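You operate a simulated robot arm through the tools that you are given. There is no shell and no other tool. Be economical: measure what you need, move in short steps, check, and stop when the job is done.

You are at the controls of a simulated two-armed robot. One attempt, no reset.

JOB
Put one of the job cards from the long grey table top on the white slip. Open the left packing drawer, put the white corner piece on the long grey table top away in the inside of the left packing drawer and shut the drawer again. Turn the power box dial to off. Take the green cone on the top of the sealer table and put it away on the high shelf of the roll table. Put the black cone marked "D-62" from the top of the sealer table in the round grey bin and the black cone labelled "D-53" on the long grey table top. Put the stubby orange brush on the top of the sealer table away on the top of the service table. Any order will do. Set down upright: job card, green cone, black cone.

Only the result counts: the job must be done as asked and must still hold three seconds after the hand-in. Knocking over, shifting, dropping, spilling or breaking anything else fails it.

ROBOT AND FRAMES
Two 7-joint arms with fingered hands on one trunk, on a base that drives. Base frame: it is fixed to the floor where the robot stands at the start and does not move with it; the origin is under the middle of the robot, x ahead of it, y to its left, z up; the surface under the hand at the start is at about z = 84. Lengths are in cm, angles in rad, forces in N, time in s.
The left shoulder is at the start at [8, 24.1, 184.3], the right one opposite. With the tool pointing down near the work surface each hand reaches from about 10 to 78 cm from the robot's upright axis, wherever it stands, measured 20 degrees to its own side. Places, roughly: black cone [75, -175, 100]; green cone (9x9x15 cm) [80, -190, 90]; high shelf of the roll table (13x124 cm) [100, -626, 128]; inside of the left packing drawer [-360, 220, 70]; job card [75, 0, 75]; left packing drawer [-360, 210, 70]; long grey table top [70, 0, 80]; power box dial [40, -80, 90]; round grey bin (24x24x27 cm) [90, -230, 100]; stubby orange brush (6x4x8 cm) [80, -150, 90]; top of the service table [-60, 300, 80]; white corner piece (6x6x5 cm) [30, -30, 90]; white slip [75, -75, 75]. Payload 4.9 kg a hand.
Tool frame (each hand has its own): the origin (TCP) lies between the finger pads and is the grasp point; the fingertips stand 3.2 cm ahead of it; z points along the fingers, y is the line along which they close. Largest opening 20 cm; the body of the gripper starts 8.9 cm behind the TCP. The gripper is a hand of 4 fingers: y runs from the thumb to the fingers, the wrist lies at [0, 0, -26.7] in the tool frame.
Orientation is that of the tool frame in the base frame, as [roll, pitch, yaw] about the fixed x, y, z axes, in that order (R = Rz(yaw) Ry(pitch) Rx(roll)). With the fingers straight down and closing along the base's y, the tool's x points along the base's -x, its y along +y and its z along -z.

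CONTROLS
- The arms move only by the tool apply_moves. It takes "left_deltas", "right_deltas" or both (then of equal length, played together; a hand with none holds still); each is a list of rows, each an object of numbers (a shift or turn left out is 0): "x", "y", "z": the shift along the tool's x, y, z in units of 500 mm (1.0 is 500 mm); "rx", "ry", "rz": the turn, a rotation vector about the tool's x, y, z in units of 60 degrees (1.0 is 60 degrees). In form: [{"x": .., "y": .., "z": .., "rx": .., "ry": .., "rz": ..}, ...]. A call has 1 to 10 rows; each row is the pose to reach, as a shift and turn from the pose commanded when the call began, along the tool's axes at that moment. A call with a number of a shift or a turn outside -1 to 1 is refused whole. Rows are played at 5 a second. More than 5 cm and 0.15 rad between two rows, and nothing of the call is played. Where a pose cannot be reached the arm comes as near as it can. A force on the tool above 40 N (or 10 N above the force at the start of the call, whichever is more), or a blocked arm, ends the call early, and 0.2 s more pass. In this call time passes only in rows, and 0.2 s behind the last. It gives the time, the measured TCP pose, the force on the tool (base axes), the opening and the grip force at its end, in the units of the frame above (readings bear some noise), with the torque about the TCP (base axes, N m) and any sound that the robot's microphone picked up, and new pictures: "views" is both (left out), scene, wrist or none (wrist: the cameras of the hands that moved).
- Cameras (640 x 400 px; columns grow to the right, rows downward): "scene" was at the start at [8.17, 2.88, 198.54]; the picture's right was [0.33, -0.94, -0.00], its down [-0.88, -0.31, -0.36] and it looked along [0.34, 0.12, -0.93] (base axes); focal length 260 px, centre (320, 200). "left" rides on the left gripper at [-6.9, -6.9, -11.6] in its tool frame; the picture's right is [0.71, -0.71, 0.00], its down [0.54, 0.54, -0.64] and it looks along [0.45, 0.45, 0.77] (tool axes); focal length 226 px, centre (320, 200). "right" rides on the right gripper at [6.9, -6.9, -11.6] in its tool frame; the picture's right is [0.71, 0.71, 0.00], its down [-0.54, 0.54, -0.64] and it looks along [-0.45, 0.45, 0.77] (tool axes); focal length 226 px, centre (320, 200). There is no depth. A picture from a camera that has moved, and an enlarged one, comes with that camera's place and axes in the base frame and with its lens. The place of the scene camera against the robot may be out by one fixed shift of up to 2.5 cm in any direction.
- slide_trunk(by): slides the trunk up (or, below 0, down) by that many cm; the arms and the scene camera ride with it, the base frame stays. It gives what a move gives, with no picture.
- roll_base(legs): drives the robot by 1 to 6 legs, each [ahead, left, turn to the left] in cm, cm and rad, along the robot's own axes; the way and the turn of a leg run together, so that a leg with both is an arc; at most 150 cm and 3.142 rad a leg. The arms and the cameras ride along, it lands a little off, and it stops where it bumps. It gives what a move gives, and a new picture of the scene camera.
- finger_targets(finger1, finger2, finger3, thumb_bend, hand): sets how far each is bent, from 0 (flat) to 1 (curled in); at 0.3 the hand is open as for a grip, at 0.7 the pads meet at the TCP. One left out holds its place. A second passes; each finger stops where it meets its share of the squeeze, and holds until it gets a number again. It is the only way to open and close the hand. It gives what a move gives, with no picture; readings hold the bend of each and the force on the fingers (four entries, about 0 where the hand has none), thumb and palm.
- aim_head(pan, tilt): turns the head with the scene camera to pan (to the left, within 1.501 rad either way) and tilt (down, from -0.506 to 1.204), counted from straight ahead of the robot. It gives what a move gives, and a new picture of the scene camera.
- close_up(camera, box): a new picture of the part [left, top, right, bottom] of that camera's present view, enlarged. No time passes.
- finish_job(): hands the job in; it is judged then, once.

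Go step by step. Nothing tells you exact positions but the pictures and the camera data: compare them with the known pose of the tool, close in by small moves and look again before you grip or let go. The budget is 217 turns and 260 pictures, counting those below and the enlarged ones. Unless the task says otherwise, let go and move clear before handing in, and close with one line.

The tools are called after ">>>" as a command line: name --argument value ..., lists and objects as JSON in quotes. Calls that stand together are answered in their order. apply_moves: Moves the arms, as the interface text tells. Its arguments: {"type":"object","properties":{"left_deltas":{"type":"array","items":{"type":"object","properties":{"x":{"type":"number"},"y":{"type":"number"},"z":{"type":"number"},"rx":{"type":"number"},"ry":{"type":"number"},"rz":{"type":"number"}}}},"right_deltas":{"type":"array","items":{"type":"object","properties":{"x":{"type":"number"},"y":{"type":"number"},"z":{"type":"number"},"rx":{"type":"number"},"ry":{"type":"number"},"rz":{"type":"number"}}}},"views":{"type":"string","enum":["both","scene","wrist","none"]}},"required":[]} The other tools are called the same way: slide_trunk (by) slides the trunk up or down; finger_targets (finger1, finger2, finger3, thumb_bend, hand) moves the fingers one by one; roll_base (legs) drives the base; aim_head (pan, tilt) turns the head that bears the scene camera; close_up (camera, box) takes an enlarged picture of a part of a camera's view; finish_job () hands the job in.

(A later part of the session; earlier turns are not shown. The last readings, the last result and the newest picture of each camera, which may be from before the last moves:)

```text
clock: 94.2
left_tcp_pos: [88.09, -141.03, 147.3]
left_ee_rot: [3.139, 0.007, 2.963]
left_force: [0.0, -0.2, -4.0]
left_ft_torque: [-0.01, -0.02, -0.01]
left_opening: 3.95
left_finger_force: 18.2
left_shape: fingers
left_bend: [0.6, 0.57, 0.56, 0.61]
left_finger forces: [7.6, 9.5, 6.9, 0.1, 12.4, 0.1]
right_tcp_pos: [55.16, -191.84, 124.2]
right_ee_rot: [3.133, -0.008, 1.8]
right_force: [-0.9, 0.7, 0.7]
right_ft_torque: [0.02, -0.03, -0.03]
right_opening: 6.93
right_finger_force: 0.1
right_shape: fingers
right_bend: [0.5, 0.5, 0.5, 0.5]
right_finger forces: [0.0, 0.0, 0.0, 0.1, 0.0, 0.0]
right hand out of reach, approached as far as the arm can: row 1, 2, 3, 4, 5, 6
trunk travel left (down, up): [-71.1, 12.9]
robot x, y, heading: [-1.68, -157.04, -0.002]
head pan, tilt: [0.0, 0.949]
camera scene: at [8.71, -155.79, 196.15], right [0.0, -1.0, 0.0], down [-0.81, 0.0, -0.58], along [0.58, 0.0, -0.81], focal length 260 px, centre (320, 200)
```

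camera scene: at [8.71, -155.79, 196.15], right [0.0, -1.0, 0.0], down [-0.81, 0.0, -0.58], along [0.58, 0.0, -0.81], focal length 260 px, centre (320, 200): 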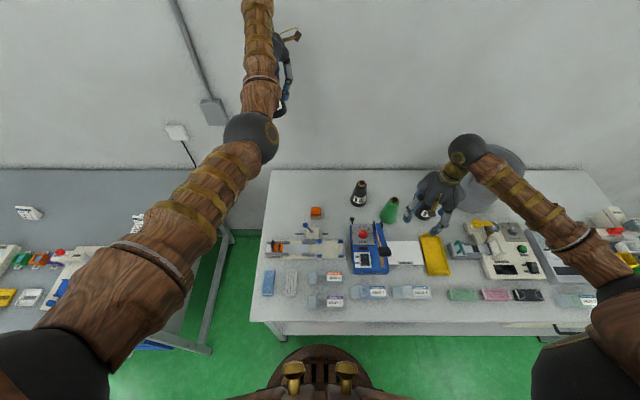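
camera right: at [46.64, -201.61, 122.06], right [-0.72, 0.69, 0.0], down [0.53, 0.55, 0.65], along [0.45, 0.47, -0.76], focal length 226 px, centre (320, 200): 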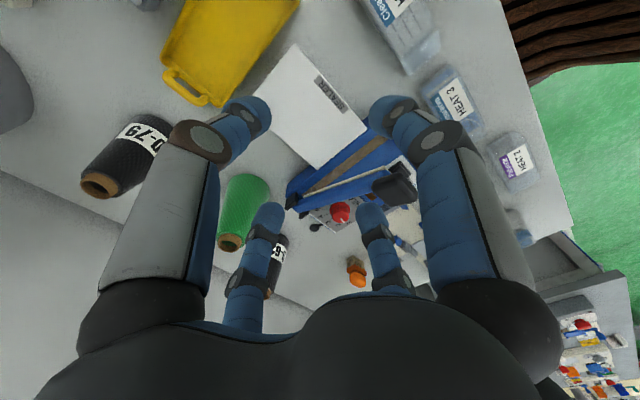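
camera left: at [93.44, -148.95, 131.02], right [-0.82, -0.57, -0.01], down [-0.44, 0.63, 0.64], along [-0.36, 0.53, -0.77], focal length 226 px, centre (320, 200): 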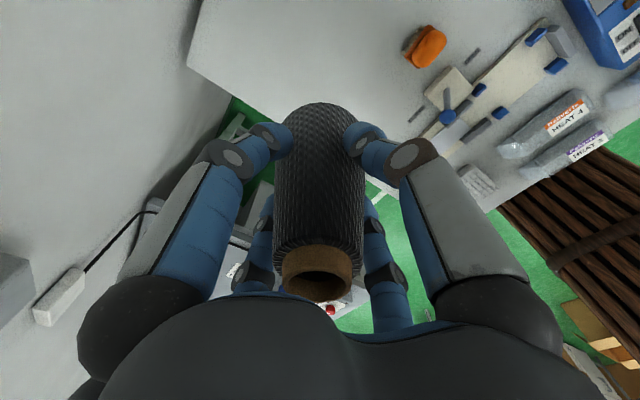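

Same limit. I try one detour: swing the hand out to the right and up, then forward, to switch the elbow to a raised posture.

>>> apply_moves --right_deltas '[{"x": -0.063, "y": -0.075}, {"x": -0.126, "y": -0.15}, {"x": -0.189, "y": -0.225}, {"x": -0.252, "y": -0.3}, {"x": -0.315, "y": -0.375}, {"x": -0.378, "y": -0.45}, {"x": -0.441, "y": -0.525}, {"x": -0.504, "y": -0.6}]' --views "none"

>>> apply_moves --right_deltas '[{"z": -0.09}, {"z": -0.18}, {"z": -0.27}, {"z": -0.36}, {"z": -0.45}, {"z": -0.54}]' --views "none"

>>> apply_moves --right_deltas '[{"x": -0.02, "y": 0.09}, {"x": -0.04, "y": 0.18}, {"x": -0.06, "y": 0.27}, {"x": -0.08, "y": 0.36}, {"x": -0.1, "y": 0.45}, {"x": -0.12, "y": 0.54}]' --views "scene"

```text
clock: 96.0
left_tcp_pos: [87.81, -140.99, 147.46]
left_ee_rot: [3.14, 0.008, 2.966]
left_force: [0.1, -0.6, -2.3]
left_ft_torque: [-0.06, -0.03, 0.01]
left_opening: 3.95
left_finger_force: 18.2
left_shape: fingers
left_bend: [0.6, 0.57, 0.56, 0.61]
left_finger forces: [7.6, 9.6, 7.1, 0.0, 12.3, 0.0]
right_tcp_pos: [31.47, -223.09, 124.17]
right_ee_rot: [3.13, -0.007, 1.805]
right_force: [-0.7, 0.1, -0.1]
right_ft_torque: [0.02, -0.03, -0.02]
right_opening: 6.94
right_finger_force: 0.1
right_shape: fingers
right_bend: [0.5, 0.5, 0.5, 0.5]
right_finger forces: [0.0, 0.1, 0.0, 0.0, 0.1, 0.0]
trunk travel left (down, up): [-71.1, 12.9]
robot x, y, heading: [-1.88, -156.84, 0.007]
head pan, tilt: [0.0, 0.949]
```

```text
clock: 97.4
left_tcp_pos: [88.04, -140.88, 147.44]
left_ee_rot: [3.138, 0.008, 2.965]
left_force: [-0.4, 0.1, -2.4]
left_ft_torque: [-0.02, -0.02, -0.04]
left_opening: 3.94
left_finger_force: 18.2
left_shape: fingers
left_bend: [0.6, 0.57, 0.56, 0.61]
left_finger forces: [7.6, 9.5, 6.9, 0.0, 12.4, 0.0]
right_tcp_pos: [31.38, -223.23, 143.24]
right_ee_rot: [3.127, -0.008, 1.799]
right_force: [-0.1, 0.0, 0.4]
right_ft_torque: [0.01, 0.02, 0.0]
right_opening: 6.93
right_finger_force: 0.0
right_shape: fingers
right_bend: [0.5, 0.5, 0.5, 0.5]
right_finger forces: [0.1, 0.1, 0.0, 0.1, 0.1, 0.0]
right hand out of reach, approached as far as the arm can: row 5, 6
trunk travel left (down, up): [-71.1, 12.9]
robot x, y, heading: [-1.52, -157.09, 0.007]
head pan, tilt: [0.0, 0.949]
```

```text
clock: 98.8
left_tcp_pos: [88.48, -141.04, 147.13]
left_ee_rot: [-3.141, 0.005, 2.964]
left_force: [1.1, 0.0, -2.8]
left_ft_torque: [0.01, 0.04, 0.01]
left_opening: 3.93
left_finger_force: 17.9
left_shape: fingers
left_bend: [0.6, 0.57, 0.56, 0.61]
left_finger forces: [7.6, 9.6, 6.8, 0.0, 12.4, 0.1]
right_tcp_pos: [59.39, -222.89, 142.79]
right_ee_rot: [3.13, -0.008, 1.803]
right_force: [-0.3, 0.4, -0.5]
right_ft_torque: [0.03, 0.01, -0.01]
right_opening: 6.94
right_finger_force: 0.1
right_shape: fingers
right_bend: [0.5, 0.5, 0.5, 0.5]
right_finger forces: [0.0, 0.0, 0.0, 0.0, 0.0, 0.0]
trunk travel left (down, up): [-71.1, 12.9]
robot x, y, heading: [-1.71, -156.79, 0.0]
head pan, tilt: [0.0, 0.949]
camera scene: at [9.08, -155.7, 196.12], right [0.0, -1.0, 0.0], down [-0.81, 0.0, -0.58], along [0.58, 0.0, -0.81], focal length 260 px, centre (320, 200)
```

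scene: 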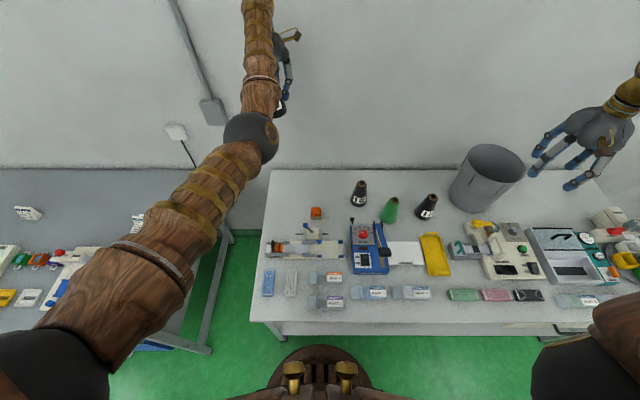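

It moved forward freely. Now inward.

>>> apply_moves --right_deltas '[{"x": 0.085, "y": 0.04}, {"x": 0.17, "y": 0.08}, {"x": 0.255, "y": 0.12}, {"x": 0.34, "y": 0.16}, {"x": 0.425, "y": 0.2}, {"x": 0.51, "y": 0.24}, {"x": 0.595, "y": 0.28}, {"x": 0.68, "y": 0.32}]' --views "scene"

```text
clock: 100.6
left_tcp_pos: [88.07, -140.94, 147.27]
left_ee_rot: [3.14, 0.01, 2.965]
left_force: [0.0, 0.2, -2.6]
left_ft_torque: [-0.05, -0.02, 0.0]
left_opening: 3.93
left_finger_force: 17.7
left_shape: fingers
left_bend: [0.6, 0.57, 0.56, 0.61]
left_finger forces: [7.7, 9.6, 7.0, 0.0, 12.4, 0.0]
right_tcp_pos: [54.92, -197.04, 139.0]
right_ee_rot: [3.129, -0.008, 1.802]
right_force: [-0.5, -0.1, -0.9]
right_ft_torque: [0.01, 0.0, 0.01]
right_opening: 6.93
right_finger_force: 0.0
right_shape: fingers
right_bend: [0.5, 0.5, 0.5, 0.5]
right_finger forces: [0.0, 0.0, 0.0, 0.0, 0.0, 0.0]
right hand out of reach, approached as far as the arm can: row 2, 3, 4, 5, 6, 7, 8
trunk travel left (down, up): [-71.1, 12.9]
robot x, y, heading: [-1.81, -156.54, 0.008]
head pan, tilt: [0.0, 0.949]
camera scene: at [8.56, -155.76, 196.16], right [0.0, -1.0, 0.0], down [-0.81, 0.0, -0.58], along [0.58, 0.0, -0.81], focal length 260 px, centre (320, 200)
```

scene: 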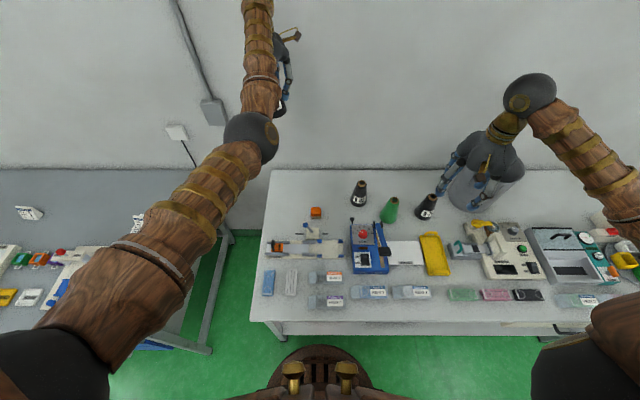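

The right arm has a limited zone, so I'll work mostly with the left. Now carry D-53 back to the grey table: back off, left, forward.

>>> roll_base --legs '[[-25, 0, 0], [0, 92, 0], [18, 0, 0]]'

>>> apply_moves --left_deltas '[{"x": 0}]' --views "wrist"

```text
clock: 108.0
left_tcp_pos: [80.06, -48.75, 147.52]
left_ee_rot: [3.139, 0.009, 2.962]
left_force: [-0.7, -0.5, -2.7]
left_ft_torque: [0.0, -0.05, 0.01]
left_opening: 3.97
left_finger_force: 18.5
left_shape: fingers
left_bend: [0.6, 0.57, 0.56, 0.61]
left_finger forces: [7.6, 9.5, 7.0, 0.1, 12.5, 0.0]
right_tcp_pos: [47.09, -104.71, 139.24]
right_ee_rot: [3.128, -0.006, 1.801]
right_force: [-1.0, -0.8, 0.9]
right_ft_torque: [-0.03, -0.04, 0.01]
right_opening: 6.92
right_finger_force: 0.1
right_shape: fingers
right_bend: [0.5, 0.5, 0.5, 0.5]
right_finger forces: [0.0, 0.0, 0.1, 0.1, 0.1, 0.0]
trunk travel left (down, up): [-71.1, 12.9]
robot x, y, heading: [-8.73, -64.3, 0.008]
head pan, tilt: [0.0, 0.949]
camera scene: at [0.55, -63.28, 196.19], right [0.0, -1.0, 0.0], down [-0.81, 0.0, -0.58], along [0.58, 0.0, -0.81], focal length 260 px, centre (320, 200)
```

scene: 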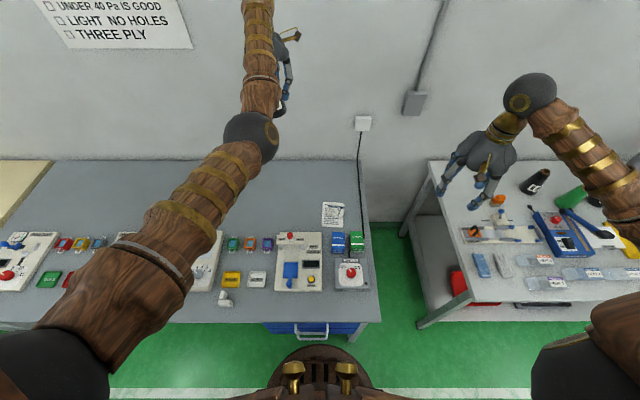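

```text
clock: 108.4
left_tcp_pos: [80.73, -48.78, 147.17]
left_ee_rot: [3.139, 0.006, 2.962]
left_force: [-0.4, -0.5, -2.9]
left_ft_torque: [-0.02, 0.02, 0.01]
left_opening: 3.94
left_finger_force: 18.6
left_shape: fingers
left_bend: [0.6, 0.57, 0.56, 0.61]
left_finger forces: [7.6, 9.5, 7.1, 0.0, 12.4, 0.1]
right_tcp_pos: [47.64, -104.75, 138.83]
right_ee_rot: [3.131, -0.01, 1.801]
right_force: [0.5, -0.4, 0.0]
right_ft_torque: [0.01, 0.0, 0.02]
right_opening: 6.91
right_finger_force: 0.0
right_shape: fingers
right_bend: [0.5, 0.5, 0.5, 0.5]
right_finger forces: [0.0, 0.1, 0.0, 0.1, 0.0, 0.0]
trunk travel left (down, up): [-71.1, 12.9]
robot x, y, heading: [-9.06, -64.66, 0.003]
head pan, tilt: [0.0, 0.949]
camera left: at [86.3, -56.66, 158.8], right [-0.82, -0.57, -0.01], down [-0.44, 0.63, 0.64], along [-0.36, 0.53, -0.77], focal length 226 px, centre (320, 200)
```

left: 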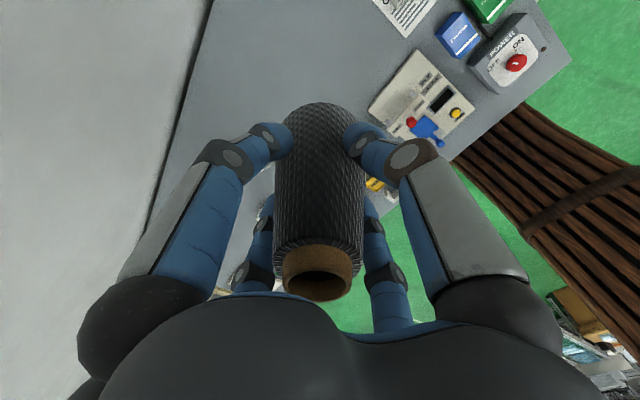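

The spot below [80,-48] is clear. Lower the trunk 28 cm, then lower the cone.

>>> slide_trunk --by -28

>>> apply_moves --left_deltas '[{"z": 0.08}, {"z": 0.16}, {"z": 0.24}, {"z": 0.32}, {"z": 0.4}, {"z": 0.46}, {"z": 0.49}]' --views "both"

```text
clock: 111.2
left_tcp_pos: [80.44, -48.75, 119.32]
left_ee_rot: [3.14, 0.009, 2.961]
left_force: [0.7, -0.3, -2.7]
left_ft_torque: [-0.01, -0.01, -0.02]
left_opening: 3.95
left_finger_force: 17.7
left_shape: fingers
left_bend: [0.6, 0.57, 0.56, 0.61]
left_finger forces: [7.6, 9.4, 7.0, 0.0, 12.4, 0.0]
right_tcp_pos: [47.43, -104.66, 111.07]
right_ee_rot: [3.13, -0.008, 1.8]
right_force: [-0.2, -0.4, -0.5]
right_ft_torque: [0.03, 0.0, 0.03]
right_opening: 6.92
right_finger_force: 0.0
right_shape: fingers
right_bend: [0.5, 0.5, 0.5, 0.5]
right_finger forces: [0.0, 0.0, 0.0, 0.0, 0.1, 0.1]
trunk travel left (down, up): [-43.1, 40.9]
robot x, y, heading: [-9.46, -64.35, 0.005]
head pan, tilt: [0.0, 0.949]
```

```text
clock: 112.8
left_tcp_pos: [80.58, -48.58, 94.86]
left_ee_rot: [3.139, 0.007, 2.963]
left_force: [0.2, -0.2, -3.0]
left_ft_torque: [0.0, -0.01, -0.04]
left_opening: 3.96
left_finger_force: 18.3
left_shape: fingers
left_bend: [0.6, 0.57, 0.56, 0.61]
left_finger forces: [7.7, 9.5, 6.9, 0.1, 12.2, 0.0]
right_tcp_pos: [47.56, -104.77, 110.92]
right_ee_rot: [3.13, -0.009, 1.799]
right_force: [-0.3, 0.1, -0.5]
right_ft_torque: [-0.01, -0.01, -0.02]
right_opening: 6.94
right_finger_force: 0.0
right_shape: fingers
right_bend: [0.5, 0.5, 0.5, 0.5]
right_finger forces: [0.0, 0.1, 0.0, 0.0, 0.0, 0.0]
trunk travel left (down, up): [-43.1, 40.9]
robot x, y, heading: [-9.26, -64.44, -0.003]
head pan, tilt: [0.0, 0.949]
camera scene: at [1.11, -63.33, 168.15], right [0.0, -1.0, 0.0], down [-0.81, 0.0, -0.58], along [0.58, 0.0, -0.81], focal length 260 px, centre (320, 200)
camera left: at [86.21, -56.56, 106.42], right [-0.82, -0.57, -0.01], down [-0.44, 0.63, 0.64], along [-0.36, 0.53, -0.77], focal length 226 px, centre (320, 200)
```

scene: 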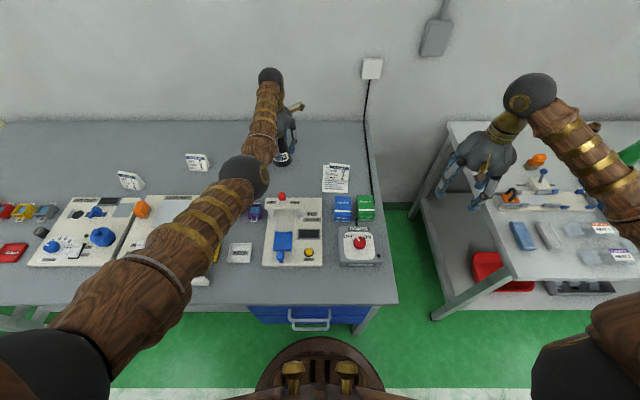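
left: 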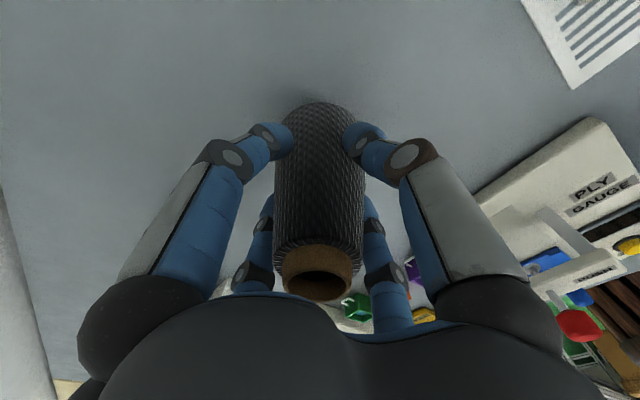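

Lower in small steps until it touches.

>>> apply_moves --left_deltas '[{"z": 0.01}, {"z": 0.018}, {"z": 0.026}, {"z": 0.034}, {"z": 0.042}]' --views "none"

```text
clock: 114.0
left_tcp_pos: [80.77, -48.87, 93.27]
left_ee_rot: [3.137, 0.014, 2.961]
left_force: [-1.1, -1.2, 18.6]
left_ft_torque: [0.09, 0.14, 0.01]
left_opening: 3.97
left_finger_force: 23.3
left_shape: fingers
left_bend: [0.6, 0.57, 0.56, 0.61]
left_finger forces: [9.4, 11.2, 9.5, 0.1, 15.0, 0.2]
right_tcp_pos: [47.19, -104.85, 111.15]
right_ee_rot: [3.126, -0.009, 1.8]
right_force: [-0.4, 0.3, 0.5]
right_ft_torque: [0.0, 0.02, 0.02]
right_opening: 6.94
right_finger_force: 0.0
right_shape: fingers
right_bend: [0.5, 0.5, 0.5, 0.5]
right_finger forces: [0.0, 0.0, 0.0, 0.0, 0.1, 0.1]
trunk travel left (down, up): [-43.1, 40.9]
robot x, y, heading: [-9.19, -64.21, -0.002]
head pan, tilt: [0.0, 0.949]
```

Touchdown. Release and raise.

>>> finger_targets --hand "left" --finger1 0.47 --finger2 0.47 --finger3 0.47 --thumb_bend 0.47

>>> apply_moves --left_deltas '[{"z": -0.06}, {"z": -0.14}, {"z": -0.22}, {"z": -0.3}, {"z": -0.38}, {"z": -0.46}, {"z": -0.54}]' --views "both"

```text
clock: 115.0
left_tcp_pos: [80.7, -48.76, 92.76]
left_ee_rot: [3.14, 0.009, 2.96]
left_force: [-0.4, 0.4, 0.2]
left_ft_torque: [-0.01, 0.0, 0.0]
left_opening: 7.98
left_finger_force: 0.1
left_shape: fingers
left_bend: [0.47, 0.47, 0.47, 0.47]
left_finger forces: [0.1, 0.0, 0.0, 0.0, 0.1, 0.0]
right_tcp_pos: [47.42, -104.82, 110.91]
right_ee_rot: [3.129, -0.009, 1.799]
right_force: [0.7, 0.0, -0.1]
right_ft_torque: [-0.01, -0.02, 0.04]
right_opening: 6.93
right_finger_force: 0.0
right_shape: fingers
right_bend: [0.5, 0.5, 0.5, 0.5]
right_finger forces: [0.0, 0.0, 0.0, 0.1, 0.0, 0.0]
trunk travel left (down, up): [-43.1, 40.9]
robot x, y, heading: [-9.01, -64.27, -0.001]
head pan, tilt: [0.0, 0.949]
```

```text
clock: 116.6
left_tcp_pos: [80.47, -48.92, 119.75]
left_ee_rot: [3.138, 0.007, 2.962]
left_force: [-0.4, -0.4, 0.1]
left_ft_torque: [0.04, -0.04, -0.01]
left_opening: 7.97
left_finger_force: 0.0
left_shape: fingers
left_bend: [0.47, 0.47, 0.47, 0.47]
left_finger forces: [0.1, 0.0, 0.1, 0.1, 0.1, 0.1]
right_tcp_pos: [47.29, -105.05, 110.97]
right_ee_rot: [3.13, -0.009, 1.8]
right_force: [-0.9, 0.1, -0.2]
right_ft_torque: [0.04, -0.03, 0.01]
right_opening: 6.91
right_finger_force: 0.0
right_shape: fingers
right_bend: [0.5, 0.5, 0.5, 0.5]
right_finger forces: [0.0, 0.1, 0.1, 0.1, 0.0, 0.0]
trunk travel left (down, up): [-43.1, 40.9]
robot x, y, heading: [-8.88, -64.74, 0.003]
head pan, tilt: [0.0, 0.949]
camera scene: at [0.88, -63.56, 168.15], right [0.0, -1.0, 0.0], down [-0.81, 0.0, -0.58], along [0.58, 0.0, -0.81], focal length 260 px, centre (320, 200)
camera left: at [85.89, -56.8, 131.38], right [-0.82, -0.57, -0.01], down [-0.44, 0.63, 0.64], along [-0.36, 0.53, -0.77], focal length 226 px, centre (320, 200)
```

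scene: 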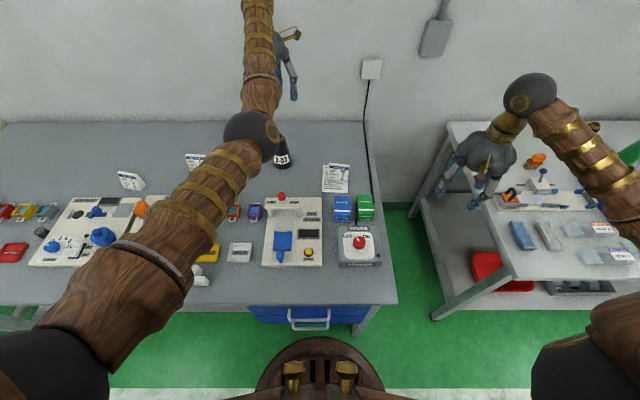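
left: 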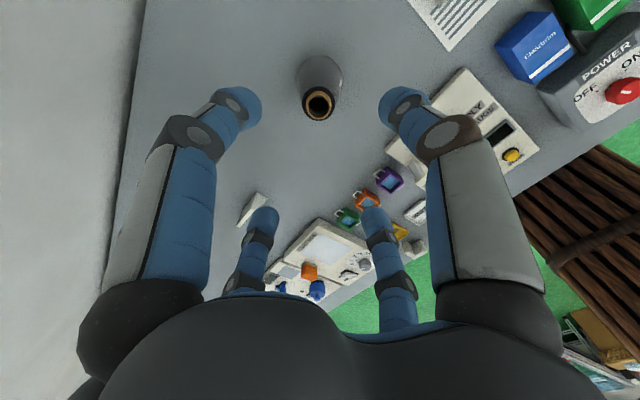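

D-53 stands well. Next D-62 with the left hand: tuck the right hand back, then drive to y≈-194.

>>> apply_moves --right_deltas '[{"x": 0.02, "y": -0.08, "z": -0.04}, {"x": 0.04, "y": -0.16, "z": -0.08}, {"x": 0.06, "y": -0.24, "z": -0.12}, {"x": 0.08, "y": -0.32, "z": -0.16}, {"x": 0.09, "y": -0.38, "z": -0.2}]' --views "none"

>>> roll_base --legs '[[-17, 0, 0], [0, -129, 0], [24, 0, 0]]'

```text
clock: 117.8
left_tcp_pos: [80.35, -48.7, 119.81]
left_ee_rot: [3.14, 0.01, 2.962]
left_force: [-0.2, 0.4, -0.3]
left_ft_torque: [-0.01, -0.01, 0.0]
left_opening: 7.96
left_finger_force: 0.2
left_shape: fingers
left_bend: [0.47, 0.47, 0.47, 0.47]
left_finger forces: [0.1, 0.1, 0.1, 0.0, 0.0, 0.0]
right_tcp_pos: [27.56, -104.69, 116.52]
right_ee_rot: [3.109, -0.021, 1.802]
right_force: [-0.4, -0.5, -0.2]
right_ft_torque: [0.04, -0.03, -0.02]
right_opening: 6.92
right_finger_force: 0.1
right_shape: fingers
right_bend: [0.5, 0.5, 0.5, 0.5]
right_finger forces: [0.1, 0.0, 0.0, 0.0, 0.0, 0.0]
right hand out of reach, approached as far as the arm can: row 3, 4, 5
trunk travel left (down, up): [-43.1, 40.9]
robot x, y, heading: [-9.28, -64.55, -0.002]
head pan, tilt: [0.0, 0.949]
```

```text
clock: 126.7
left_tcp_pos: [87.04, -180.14, 119.82]
left_ee_rot: [3.141, 0.01, 2.946]
left_force: [-0.6, 0.0, 0.6]
left_ft_torque: [0.01, 0.01, -0.01]
left_opening: 8.0
left_finger_force: 0.1
left_shape: fingers
left_bend: [0.47, 0.47, 0.47, 0.47]
left_finger forces: [0.0, 0.0, 0.0, 0.0, 0.0, 0.0]
right_tcp_pos: [33.28, -235.33, 116.49]
right_ee_rot: [3.109, -0.023, 1.783]
right_force: [0.0, 0.2, 0.2]
right_ft_torque: [0.0, 0.01, 0.03]
right_opening: 6.92
right_finger_force: 0.0
right_shape: fingers
right_bend: [0.5, 0.5, 0.5, 0.5]
right_finger forces: [0.0, 0.1, 0.0, 0.0, 0.0, 0.0]
trunk travel left (down, up): [-43.1, 40.9]
robot x, y, heading: [-2.72, -194.23, -0.019]
head pan, tilt: [0.0, 0.949]
camera scene: at [7.23, -193.5, 168.18], right [-0.02, -1.0, 0.0], down [-0.81, 0.01, -0.58], along [0.58, -0.01, -0.81], focal length 260 px, centre (320, 200)
```

scene: 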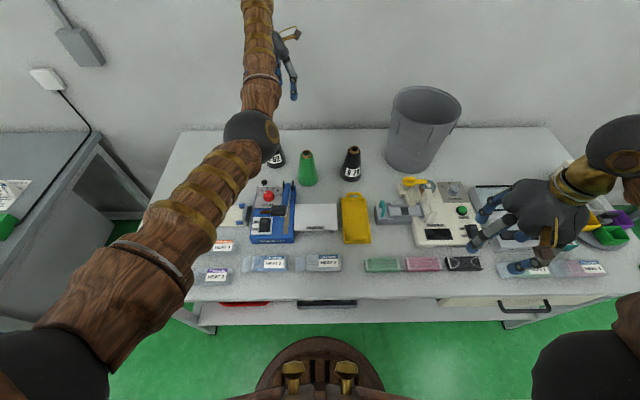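

The left hand is near D-62; check with the wrist camera.

>>> apply_moves --left_deltas '[{"x": 0}]' --views "wrist"

```text
clock: 127.1
left_tcp_pos: [87.08, -180.16, 119.78]
left_ee_rot: [-3.141, 0.007, 2.945]
left_force: [0.6, -0.4, -1.2]
left_ft_torque: [-0.02, -0.01, -0.02]
left_opening: 7.96
left_finger_force: 0.0
left_shape: fingers
left_bend: [0.47, 0.47, 0.47, 0.47]
left_finger forces: [0.1, 0.0, 0.0, 0.1, 0.0, 0.0]
right_tcp_pos: [33.28, -235.27, 116.41]
right_ee_rot: [3.11, -0.02, 1.782]
right_force: [0.6, -0.3, 0.6]
right_ft_torque: [-0.01, -0.02, -0.01]
right_opening: 6.94
right_finger_force: 0.1
right_shape: fingers
right_bend: [0.5, 0.5, 0.5, 0.5]
right_finger forces: [0.0, 0.0, 0.1, 0.0, 0.0, 0.0]
trunk travel left (down, up): [-43.1, 40.9]
robot x, y, heading: [-2.61, -194.02, -0.015]
head pan, tilt: [0.0, 0.949]
camera left: at [92.44, -188.14, 131.45], right [-0.83, -0.56, -0.01], down [-0.43, 0.64, 0.64], along [-0.35, 0.53, -0.77], focal length 226 px, centre (320, 200)
```

left: 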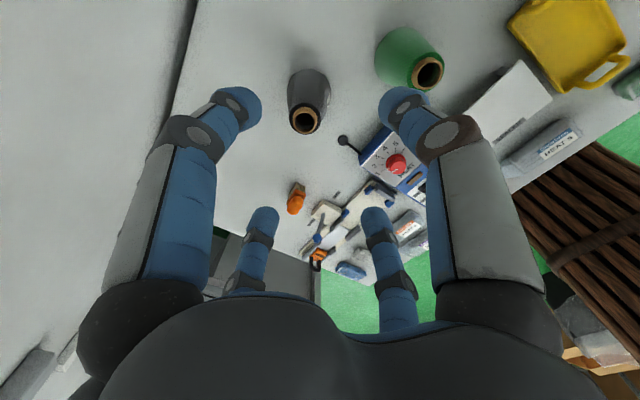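

D-62 axis ≈[87.7,-176.9]; I align and descend to grip just the top, to fit the bin later.

>>> apply_moves --left_deltas '[{"y": 0.067, "z": 0.06}, {"y": 0.067, "z": 0.14}, {"y": 0.067, "z": 0.22}, {"y": 0.067, "z": 0.3}]' --views "wrist"

```text
clock: 128.1
left_tcp_pos: [88.08, -176.72, 104.68]
left_ee_rot: [-3.141, 0.008, 2.945]
left_force: [-0.1, 0.1, 0.1]
left_ft_torque: [-0.04, 0.0, 0.02]
left_opening: 7.97
left_finger_force: 0.0
left_shape: fingers
left_bend: [0.47, 0.47, 0.47, 0.47]
left_finger forces: [0.0, 0.1, 0.0, 0.0, 0.1, 0.0]
right_tcp_pos: [33.46, -235.31, 116.58]
right_ee_rot: [3.111, -0.022, 1.785]
right_force: [-0.2, 1.3, 0.3]
right_ft_torque: [-0.02, 0.0, -0.02]
right_opening: 6.89
right_finger_force: 0.0
right_shape: fingers
right_bend: [0.5, 0.5, 0.5, 0.5]
right_finger forces: [0.0, 0.0, 0.0, 0.1, 0.0, 0.0]
trunk travel left (down, up): [-43.1, 40.9]
robot x, y, heading: [-2.89, -194.57, -0.015]
head pan, tilt: [0.0, 0.949]
camera left: at [93.49, -184.65, 116.27], right [-0.83, -0.56, -0.01], down [-0.43, 0.64, 0.64], along [-0.35, 0.53, -0.77], focal length 226 px, centre (320, 200)
```

left: 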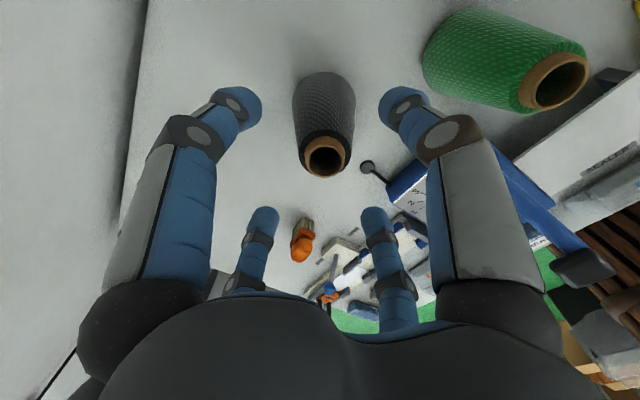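

Centred. Descend 4 cm and close on the top.

>>> apply_moves --left_deltas '[{"z": 0.05}, {"z": 0.09}]' --views "none"

>>> finger_targets --hand "left" --finger1 0.68 --finger2 0.68 --finger3 0.68 --thumb_bend 0.68

>>> close_up --camera "left" --box '[160, 0, 480, 250]'

```text
clock: 128.7
left_tcp_pos: [88.08, -176.76, 100.14]
left_ee_rot: [3.139, 0.009, 2.948]
left_force: [0.8, -0.6, 0.0]
left_ft_torque: [-0.01, 0.0, 0.01]
left_opening: 7.99
left_finger_force: 0.0
left_shape: fingers
left_bend: [0.47, 0.47, 0.47, 0.47]
left_finger forces: [0.0, 0.0, 0.0, 0.0, 0.0, 0.0]
right_tcp_pos: [33.45, -235.24, 116.58]
right_ee_rot: [3.113, -0.022, 1.783]
right_force: [0.3, 0.8, 0.1]
right_ft_torque: [0.0, 0.01, 0.0]
right_opening: 6.92
right_finger_force: 0.0
right_shape: fingers
right_bend: [0.5, 0.5, 0.5, 0.5]
right_finger forces: [0.0, 0.1, 0.0, 0.0, 0.1, 0.1]
trunk travel left (down, up): [-43.1, 40.9]
robot x, y, heading: [-2.86, -194.37, -0.012]
head pan, tilt: [0.0, 0.949]
```

```text
clock: 129.7
left_tcp_pos: [87.97, -176.93, 100.24]
left_ee_rot: [3.14, 0.01, 2.946]
left_force: [-0.9, -1.2, 3.1]
left_ft_torque: [-0.03, 0.03, 0.03]
left_opening: 2.8
left_finger_force: 17.9
left_shape: fingers
left_bend: [0.63, 0.61, 0.61, 0.63]
left_finger forces: [7.9, 8.7, 7.9, 0.0, 12.0, 0.0]
right_tcp_pos: [33.28, -235.39, 116.54]
right_ee_rot: [3.111, -0.02, 1.784]
right_force: [0.8, -0.2, 0.2]
right_ft_torque: [0.0, -0.02, -0.03]
right_opening: 6.93
right_finger_force: 0.0
right_shape: fingers
right_bend: [0.5, 0.5, 0.5, 0.5]
right_finger forces: [0.0, 0.0, 0.1, 0.0, 0.1, 0.1]
trunk travel left (down, up): [-43.1, 40.9]
robot x, y, heading: [-2.79, -194.87, -0.021]
head pan, tilt: [0.0, 0.949]
```

```text
1.60 times, centred on (320, 125) of left
camera zoom: at [93.31, -184.84, 111.91], right [-0.83, -0.56, -0.01], down [-0.43, 0.64, 0.64], along [-0.35, 0.53, -0.77], focal length 362 px, centre (320, 320)
```

zoom: 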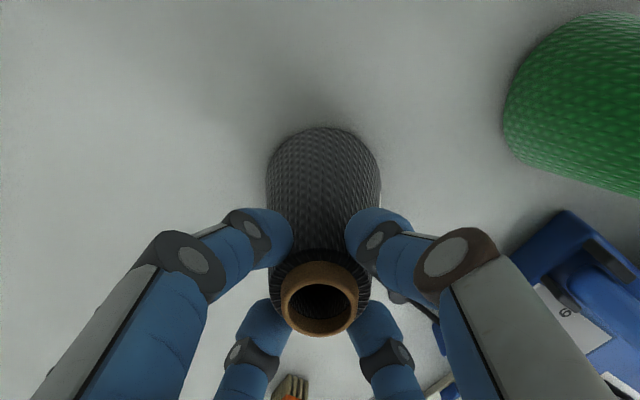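

Firm grip. Lift a bit with the arm, then raise the trunk 28 cm to clear the bin rim.

>>> apply_moves --left_deltas '[{"z": -0.04}, {"z": -0.12}, {"z": -0.2}]' --views "wrist"

>>> slide_trunk --by 30

>>> roll_base --legs '[[-12, 0, 0.015], [0, -54, 0]]'

```text
clock: 130.5
left_tcp_pos: [87.86, -176.89, 110.3]
left_ee_rot: [3.139, 0.008, 2.946]
left_force: [-0.4, -0.1, -2.8]
left_ft_torque: [0.01, 0.0, 0.04]
left_opening: 2.8
left_finger_force: 16.9
left_shape: fingers
left_bend: [0.63, 0.61, 0.61, 0.63]
left_finger forces: [7.5, 8.4, 7.1, 0.0, 10.7, 0.1]
right_tcp_pos: [33.26, -235.23, 116.49]
right_ee_rot: [3.111, -0.021, 1.783]
right_force: [0.5, -0.1, 0.3]
right_ft_torque: [0.01, -0.02, 0.01]
right_opening: 6.95
right_finger_force: 0.0
right_shape: fingers
right_bend: [0.5, 0.5, 0.5, 0.5]
right_finger forces: [0.1, 0.1, 0.1, 0.0, 0.0, 0.0]
trunk travel left (down, up): [-43.1, 40.9]
robot x, y, heading: [-2.52, -193.82, -0.017]
head pan, tilt: [0.0, 0.949]
camera left: at [93.25, -184.79, 121.82], right [-0.83, -0.56, -0.01], down [-0.43, 0.64, 0.64], along [-0.35, 0.53, -0.77], focal length 226 px, centre (320, 200)
```

left: 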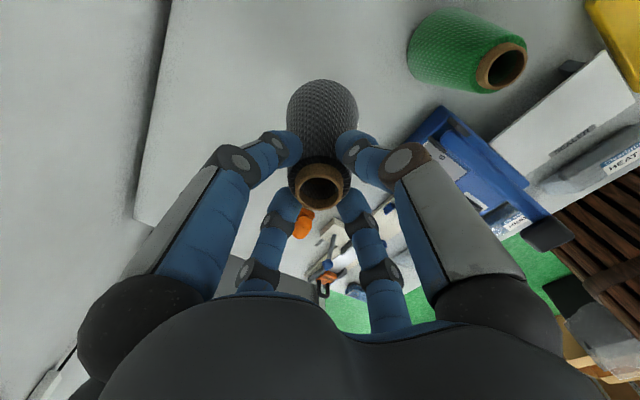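

```text
clock: 133.5
left_tcp_pos: [87.93, -176.74, 140.16]
left_ee_rot: [3.138, 0.008, 2.947]
left_force: [-0.1, 0.6, -3.1]
left_ft_torque: [-0.02, -0.03, 0.0]
left_opening: 2.81
left_finger_force: 16.8
left_shape: fingers
left_bend: [0.63, 0.61, 0.61, 0.63]
left_finger forces: [7.5, 8.4, 7.2, 0.0, 10.8, 0.0]
right_tcp_pos: [33.39, -235.27, 146.42]
right_ee_rot: [3.11, -0.021, 1.784]
right_force: [0.1, 0.5, -1.5]
right_ft_torque: [-0.01, 0.01, -0.01]
right_opening: 6.91
right_finger_force: 0.0
right_shape: fingers
right_bend: [0.5, 0.5, 0.5, 0.5]
right_finger forces: [0.1, 0.0, 0.0, 0.0, 0.1, 0.1]
trunk travel left (down, up): [-73.1, 10.9]
robot x, y, heading: [-3.07, -194.25, -0.019]
head pan, tilt: [0.0, 0.949]
```

```text
clock: 137.5
left_tcp_pos: [75.82, -228.67, 140.12]
left_ee_rot: [-3.14, 0.009, 2.964]
left_force: [0.4, 0.0, -3.4]
left_ft_torque: [-0.03, 0.0, -0.01]
left_opening: 2.79
left_finger_force: 16.6
left_shape: fingers
left_bend: [0.63, 0.61, 0.61, 0.63]
left_finger forces: [7.5, 8.3, 7.0, 0.0, 10.6, 0.0]
right_tcp_pos: [22.27, -288.11, 146.55]
right_ee_rot: [3.112, -0.02, 1.802]
right_force: [-0.5, 0.9, -0.1]
right_ft_torque: [-0.02, 0.02, -0.01]
right_opening: 6.92
right_finger_force: 0.0
right_shape: fingers
right_bend: [0.5, 0.5, 0.5, 0.5]
right_finger forces: [0.0, 0.0, 0.0, 0.1, 0.0, 0.0]
trunk travel left (down, up): [-73.1, 10.9]
robot x, y, heading: [-14.92, -248.38, 0.004]
head pan, tilt: [0.0, 0.949]
camera scene: at [-4.42, -246.64, 198.15], right [0.0, -1.0, 0.0], down [-0.81, 0.0, -0.58], along [0.58, 0.0, -0.81], focal length 260 px, centre (320, 200)
```

scene: 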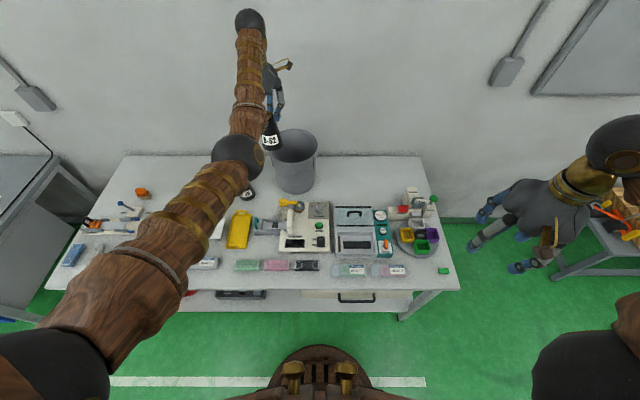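

The bin mouth is near [89.5,-236]. I drive forward 12 and right 7, then look with the wrist camera.

>>> roll_base --legs '[[12, -7, 0]]'

>>> apply_moves --left_deltas '[{"x": 0}]' --views "wrist"

```text
clock: 138.8
left_tcp_pos: [87.11, -235.31, 140.58]
left_ee_rot: [3.141, 0.012, 2.965]
left_force: [-1.5, -0.1, -2.8]
left_ft_torque: [-0.05, -0.04, 0.02]
left_opening: 2.82
left_finger_force: 16.7
left_shape: fingers
left_bend: [0.63, 0.61, 0.61, 0.63]
left_finger forces: [7.5, 8.4, 7.2, 0.0, 10.8, 0.1]
right_tcp_pos: [33.74, -295.07, 146.84]
right_ee_rot: [3.107, -0.018, 1.805]
right_force: [-1.0, 0.0, -0.1]
right_ft_torque: [-0.08, -0.08, 0.04]
right_opening: 6.93
right_finger_force: 0.1
right_shape: fingers
right_bend: [0.5, 0.5, 0.5, 0.5]
right_finger forces: [0.1, 0.1, 0.0, 0.0, 0.1, 0.0]
trunk travel left (down, up): [-73.1, 10.9]
robot x, y, heading: [-2.68, -254.84, 0.002]
head pan, tilt: [0.0, 0.949]
camera scene: at [6.75, -253.54, 198.21], right [0.0, -1.0, 0.0], down [-0.81, 0.0, -0.58], along [0.58, 0.0, -0.81], focal length 260 px, centre (320, 200)
```

scene: 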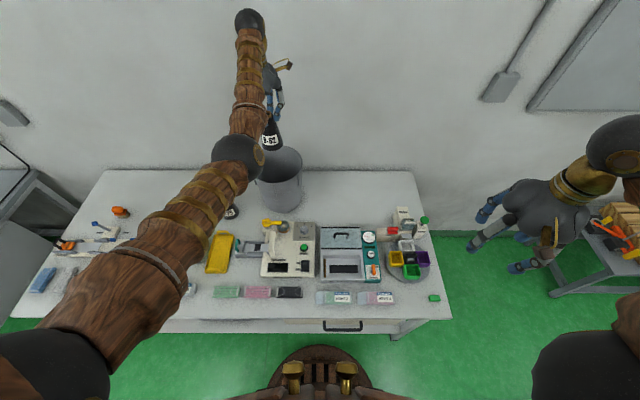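

```text
clock: 139.2
left_tcp_pos: [87.98, -235.86, 139.99]
left_ee_rot: [3.14, 0.005, 2.965]
left_force: [0.6, -0.8, -2.5]
left_ft_torque: [-0.03, 0.04, -0.03]
left_opening: 2.83
left_finger_force: 16.2
left_shape: fingers
left_bend: [0.63, 0.61, 0.61, 0.63]
left_finger forces: [7.6, 8.5, 7.0, 0.1, 10.7, 0.0]
right_tcp_pos: [34.66, -295.35, 146.35]
right_ee_rot: [3.112, -0.021, 1.802]
right_force: [0.5, -0.6, -0.3]
right_ft_torque: [0.0, 0.04, 0.01]
right_opening: 6.92
right_finger_force: 0.0
right_shape: fingers
right_bend: [0.5, 0.5, 0.5, 0.5]
right_finger forces: [0.0, 0.1, 0.0, 0.0, 0.1, 0.0]
trunk travel left (down, up): [-73.1, 10.9]
robot x, y, heading: [-2.54, -254.99, 0.007]
head pan, tilt: [0.0, 0.949]
camera left: at [93.47, -243.71, 151.61], right [-0.82, -0.57, -0.01], down [-0.44, 0.63, 0.64], along [-0.36, 0.53, -0.77], focal length 226 px, centre (320, 200)
```

left: 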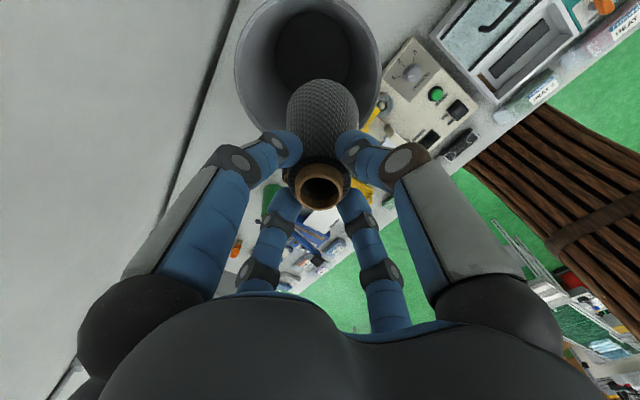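

The bin centre is ≈[92,-237.7], hand at [88,-235.9]. I roll forward 3 and right 2, then fine-tune with the arm.

>>> roll_base --legs '[[3, -2, 0]]'

>>> apply_moves --left_deltas '[{"x": -0.01, "y": 0}]' --views "wrist"

```text
clock: 140.1
left_tcp_pos: [89.88, -236.91, 140.75]
left_ee_rot: [-3.141, 0.017, 2.97]
left_force: [-1.4, 1.0, -2.3]
left_ft_torque: [-0.09, -0.09, 0.0]
left_opening: 2.82
left_finger_force: 16.5
left_shape: fingers
left_bend: [0.63, 0.61, 0.61, 0.63]
left_finger forces: [7.5, 8.5, 7.3, 0.0, 10.6, 0.0]
right_tcp_pos: [36.26, -296.62, 146.8]
right_ee_rot: [3.105, -0.015, 1.804]
right_force: [-2.1, 1.7, 0.8]
right_ft_torque: [-0.09, -0.11, -0.01]
right_opening: 6.92
right_finger_force: 0.0
right_shape: fingers
right_bend: [0.5, 0.5, 0.5, 0.5]
right_finger forces: [0.1, 0.0, 0.1, 0.1, 0.1, 0.1]
trunk travel left (down, up): [-73.1, 10.9]
robot x, y, heading: [0.67, -257.19, 0.004]
head pan, tilt: [0.0, 0.949]
camera scene: at [9.41, -255.15, 198.23], right [0.0, -1.0, 0.0], down [-0.81, -0.01, -0.59], along [0.59, 0.0, -0.81], focal length 260 px, centre (320, 200)
```

scene: 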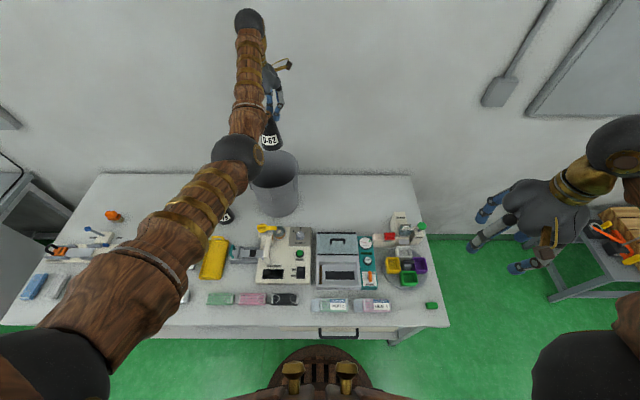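

```text
clock: 140.5
left_tcp_pos: [91.88, -238.24, 139.79]
left_ee_rot: [3.138, 0.002, 2.967]
left_force: [1.2, -1.1, -2.4]
left_ft_torque: [0.01, 0.04, -0.01]
left_opening: 2.8
left_finger_force: 16.9
left_shape: fingers
left_bend: [0.63, 0.61, 0.61, 0.63]
left_finger forces: [7.7, 8.4, 7.0, 0.1, 10.8, 0.0]
right_tcp_pos: [38.0, -297.69, 146.17]
right_ee_rot: [3.115, -0.026, 1.802]
right_force: [0.3, -0.2, 0.8]
right_ft_torque: [0.06, 0.09, -0.01]
right_opening: 6.9
right_finger_force: 0.1
right_shape: fingers
right_bend: [0.5, 0.5, 0.5, 0.5]
right_finger forces: [0.0, 0.0, 0.0, 0.0, 0.0, 0.0]
trunk travel left (down, up): [-73.1, 10.9]
robot x, y, heading: [0.25, -257.18, 0.003]
head pan, tilt: [0.0, 0.949]
camera left: at [97.51, -246.06, 151.32], right [-0.82, -0.57, 0.0], down [-0.44, 0.63, 0.64], along [-0.37, 0.53, -0.76], focal length 226 px, centre (320, 200)
```

left: 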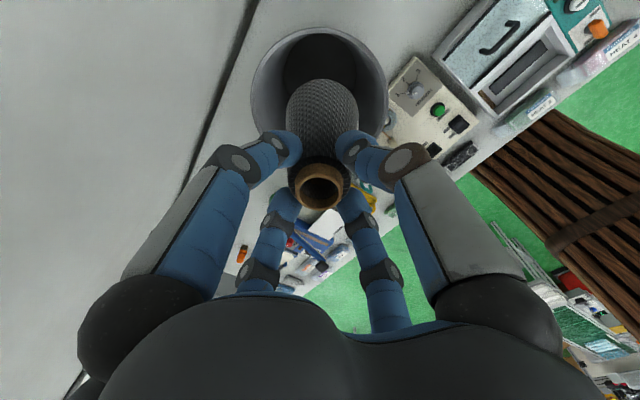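

The hand is centred over the bin. Lower by trunk 30 cm and check.

>>> slide_trunk --by -28

>>> apply_moves --left_deltas '[{"x": 0}]' --views "both"

```text
clock: 143.3
left_tcp_pos: [90.99, -237.51, 112.23]
left_ee_rot: [3.138, 0.007, 2.968]
left_force: [-0.1, 0.0, -2.0]
left_ft_torque: [-0.02, -0.01, 0.02]
left_opening: 2.79
left_finger_force: 16.7
left_shape: fingers
left_bend: [0.63, 0.61, 0.61, 0.63]
left_finger forces: [7.6, 8.4, 7.1, 0.1, 10.8, 0.1]
right_tcp_pos: [37.1, -297.21, 118.56]
right_ee_rot: [3.11, -0.021, 1.805]
right_force: [0.7, 0.0, -0.1]
right_ft_torque: [0.02, 0.0, -0.01]
right_opening: 6.91
right_finger_force: 0.1
right_shape: fingers
right_bend: [0.5, 0.5, 0.5, 0.5]
right_finger forces: [0.0, 0.0, 0.0, 0.0, 0.1, 0.1]
trunk travel left (down, up): [-45.1, 38.9]
robot x, y, heading: [0.15, -257.5, 0.003]
head pan, tilt: [0.0, 0.949]
```

```text
clock: 143.7
left_tcp_pos: [91.02, -237.65, 112.13]
left_ee_rot: [3.14, 0.008, 2.967]
left_force: [-0.1, 1.1, -2.5]
left_ft_torque: [-0.02, 0.01, 0.01]
left_opening: 2.8
left_finger_force: 16.6
left_shape: fingers
left_bend: [0.63, 0.61, 0.61, 0.63]
left_finger forces: [7.6, 8.4, 7.1, 0.1, 10.7, 0.0]
right_tcp_pos: [37.33, -297.25, 118.5]
right_ee_rot: [3.109, -0.022, 1.805]
right_force: [-0.1, -1.0, -0.2]
right_ft_torque: [0.0, 0.01, -0.02]
right_opening: 6.94
right_finger_force: 0.1
right_shape: fingers
right_bend: [0.5, 0.5, 0.5, 0.5]
right_finger forces: [0.1, 0.0, 0.0, 0.0, 0.0, 0.0]
trunk travel left (down, up): [-45.1, 38.9]
robot x, y, heading: [0.06, -257.01, 0.002]
head pan, tilt: [0.0, 0.949]
camera scene: at [10.56, -255.96, 170.15], right [0.0, -1.0, 0.0], down [-0.81, 0.0, -0.58], along [0.58, 0.0, -0.81], focal length 260 px, centre (320, 200)
camera left: at [96.71, -245.44, 123.83], right [-0.82, -0.57, -0.01], down [-0.45, 0.63, 0.64], along [-0.36, 0.53, -0.77], focal length 226 px, centre (320, 200)
```

scene: 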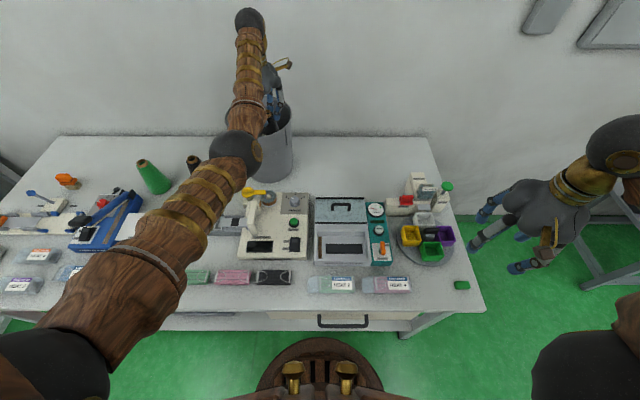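
left: 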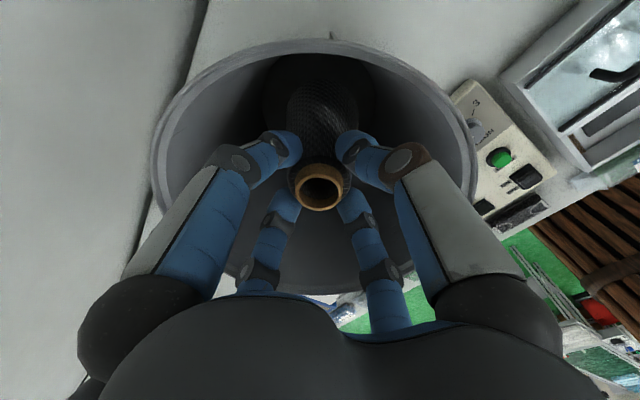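

Well inside. Lower the rest in small steps until it touches.

>>> apply_moves --left_deltas '[{"x": -0.008, "z": 0.05}, {"x": -0.012, "z": 0.1}, {"x": -0.012, "z": 0.15}, {"x": -0.012, "z": 0.19}, {"x": -0.012, "z": 0.205}, {"x": -0.012, "z": 0.215}, {"x": -0.012, "z": 0.225}]' --views "wrist"

```text
clock: 145.3
left_tcp_pos: [91.9, -237.66, 100.97]
left_ee_rot: [3.14, 0.008, 2.967]
left_force: [0.2, -0.9, -2.5]
left_ft_torque: [0.0, 0.01, 0.0]
left_opening: 2.77
left_finger_force: 17.0
left_shape: fingers
left_bend: [0.63, 0.61, 0.61, 0.63]
left_finger forces: [7.6, 8.4, 7.2, 0.1, 10.5, 0.0]
right_tcp_pos: [37.18, -297.26, 118.5]
right_ee_rot: [3.11, -0.022, 1.807]
right_force: [0.5, 0.1, 0.1]
right_ft_torque: [0.03, 0.01, 0.04]
right_opening: 6.91
right_finger_force: 0.0
right_shape: fingers
right_bend: [0.5, 0.5, 0.5, 0.5]
right_finger forces: [0.1, 0.1, 0.0, 0.0, 0.1, 0.1]
trunk travel left (down, up): [-45.1, 38.9]
robot x, y, heading: [0.4, -257.04, 0.004]
head pan, tilt: [0.0, 0.949]
camera left: at [97.42, -245.53, 112.57], right [-0.82, -0.57, -0.01], down [-0.45, 0.63, 0.64], along [-0.36, 0.53, -0.77], focal length 226 px, centre (320, 200)
```

left: 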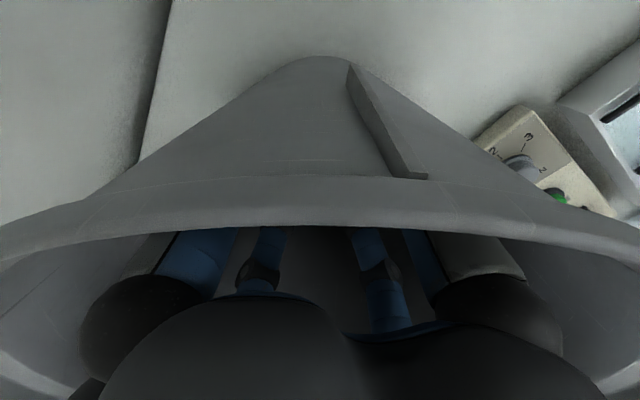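

Still hanging freely; continue a few mm at a time.

>>> apply_moves --left_deltas '[{"z": 0.006}, {"z": 0.012}, {"z": 0.018}]' --views "none"

```text
clock: 146.1
left_tcp_pos: [91.83, -237.87, 100.61]
left_ee_rot: [3.137, 0.014, 2.967]
left_force: [0.0, -4.4, 17.9]
left_ft_torque: [-0.04, -0.03, 0.04]
left_opening: 2.8
left_finger_force: 22.2
left_shape: fingers
left_bend: [0.63, 0.61, 0.61, 0.63]
left_finger forces: [9.7, 10.3, 9.0, 0.0, 14.4, 0.0]
right_tcp_pos: [37.02, -297.41, 118.63]
right_ee_rot: [3.109, -0.023, 1.804]
right_force: [-0.3, 1.4, 0.0]
right_ft_torque: [0.01, -0.03, 0.04]
right_opening: 6.89
right_finger_force: 0.0
right_shape: fingers
right_bend: [0.5, 0.5, 0.5, 0.5]
right_finger forces: [0.0, 0.1, 0.0, 0.0, 0.1, 0.0]
trunk travel left (down, up): [-45.1, 38.9]
robot x, y, heading: [0.13, -256.92, 0.006]
head pan, tilt: [0.0, 0.949]
```

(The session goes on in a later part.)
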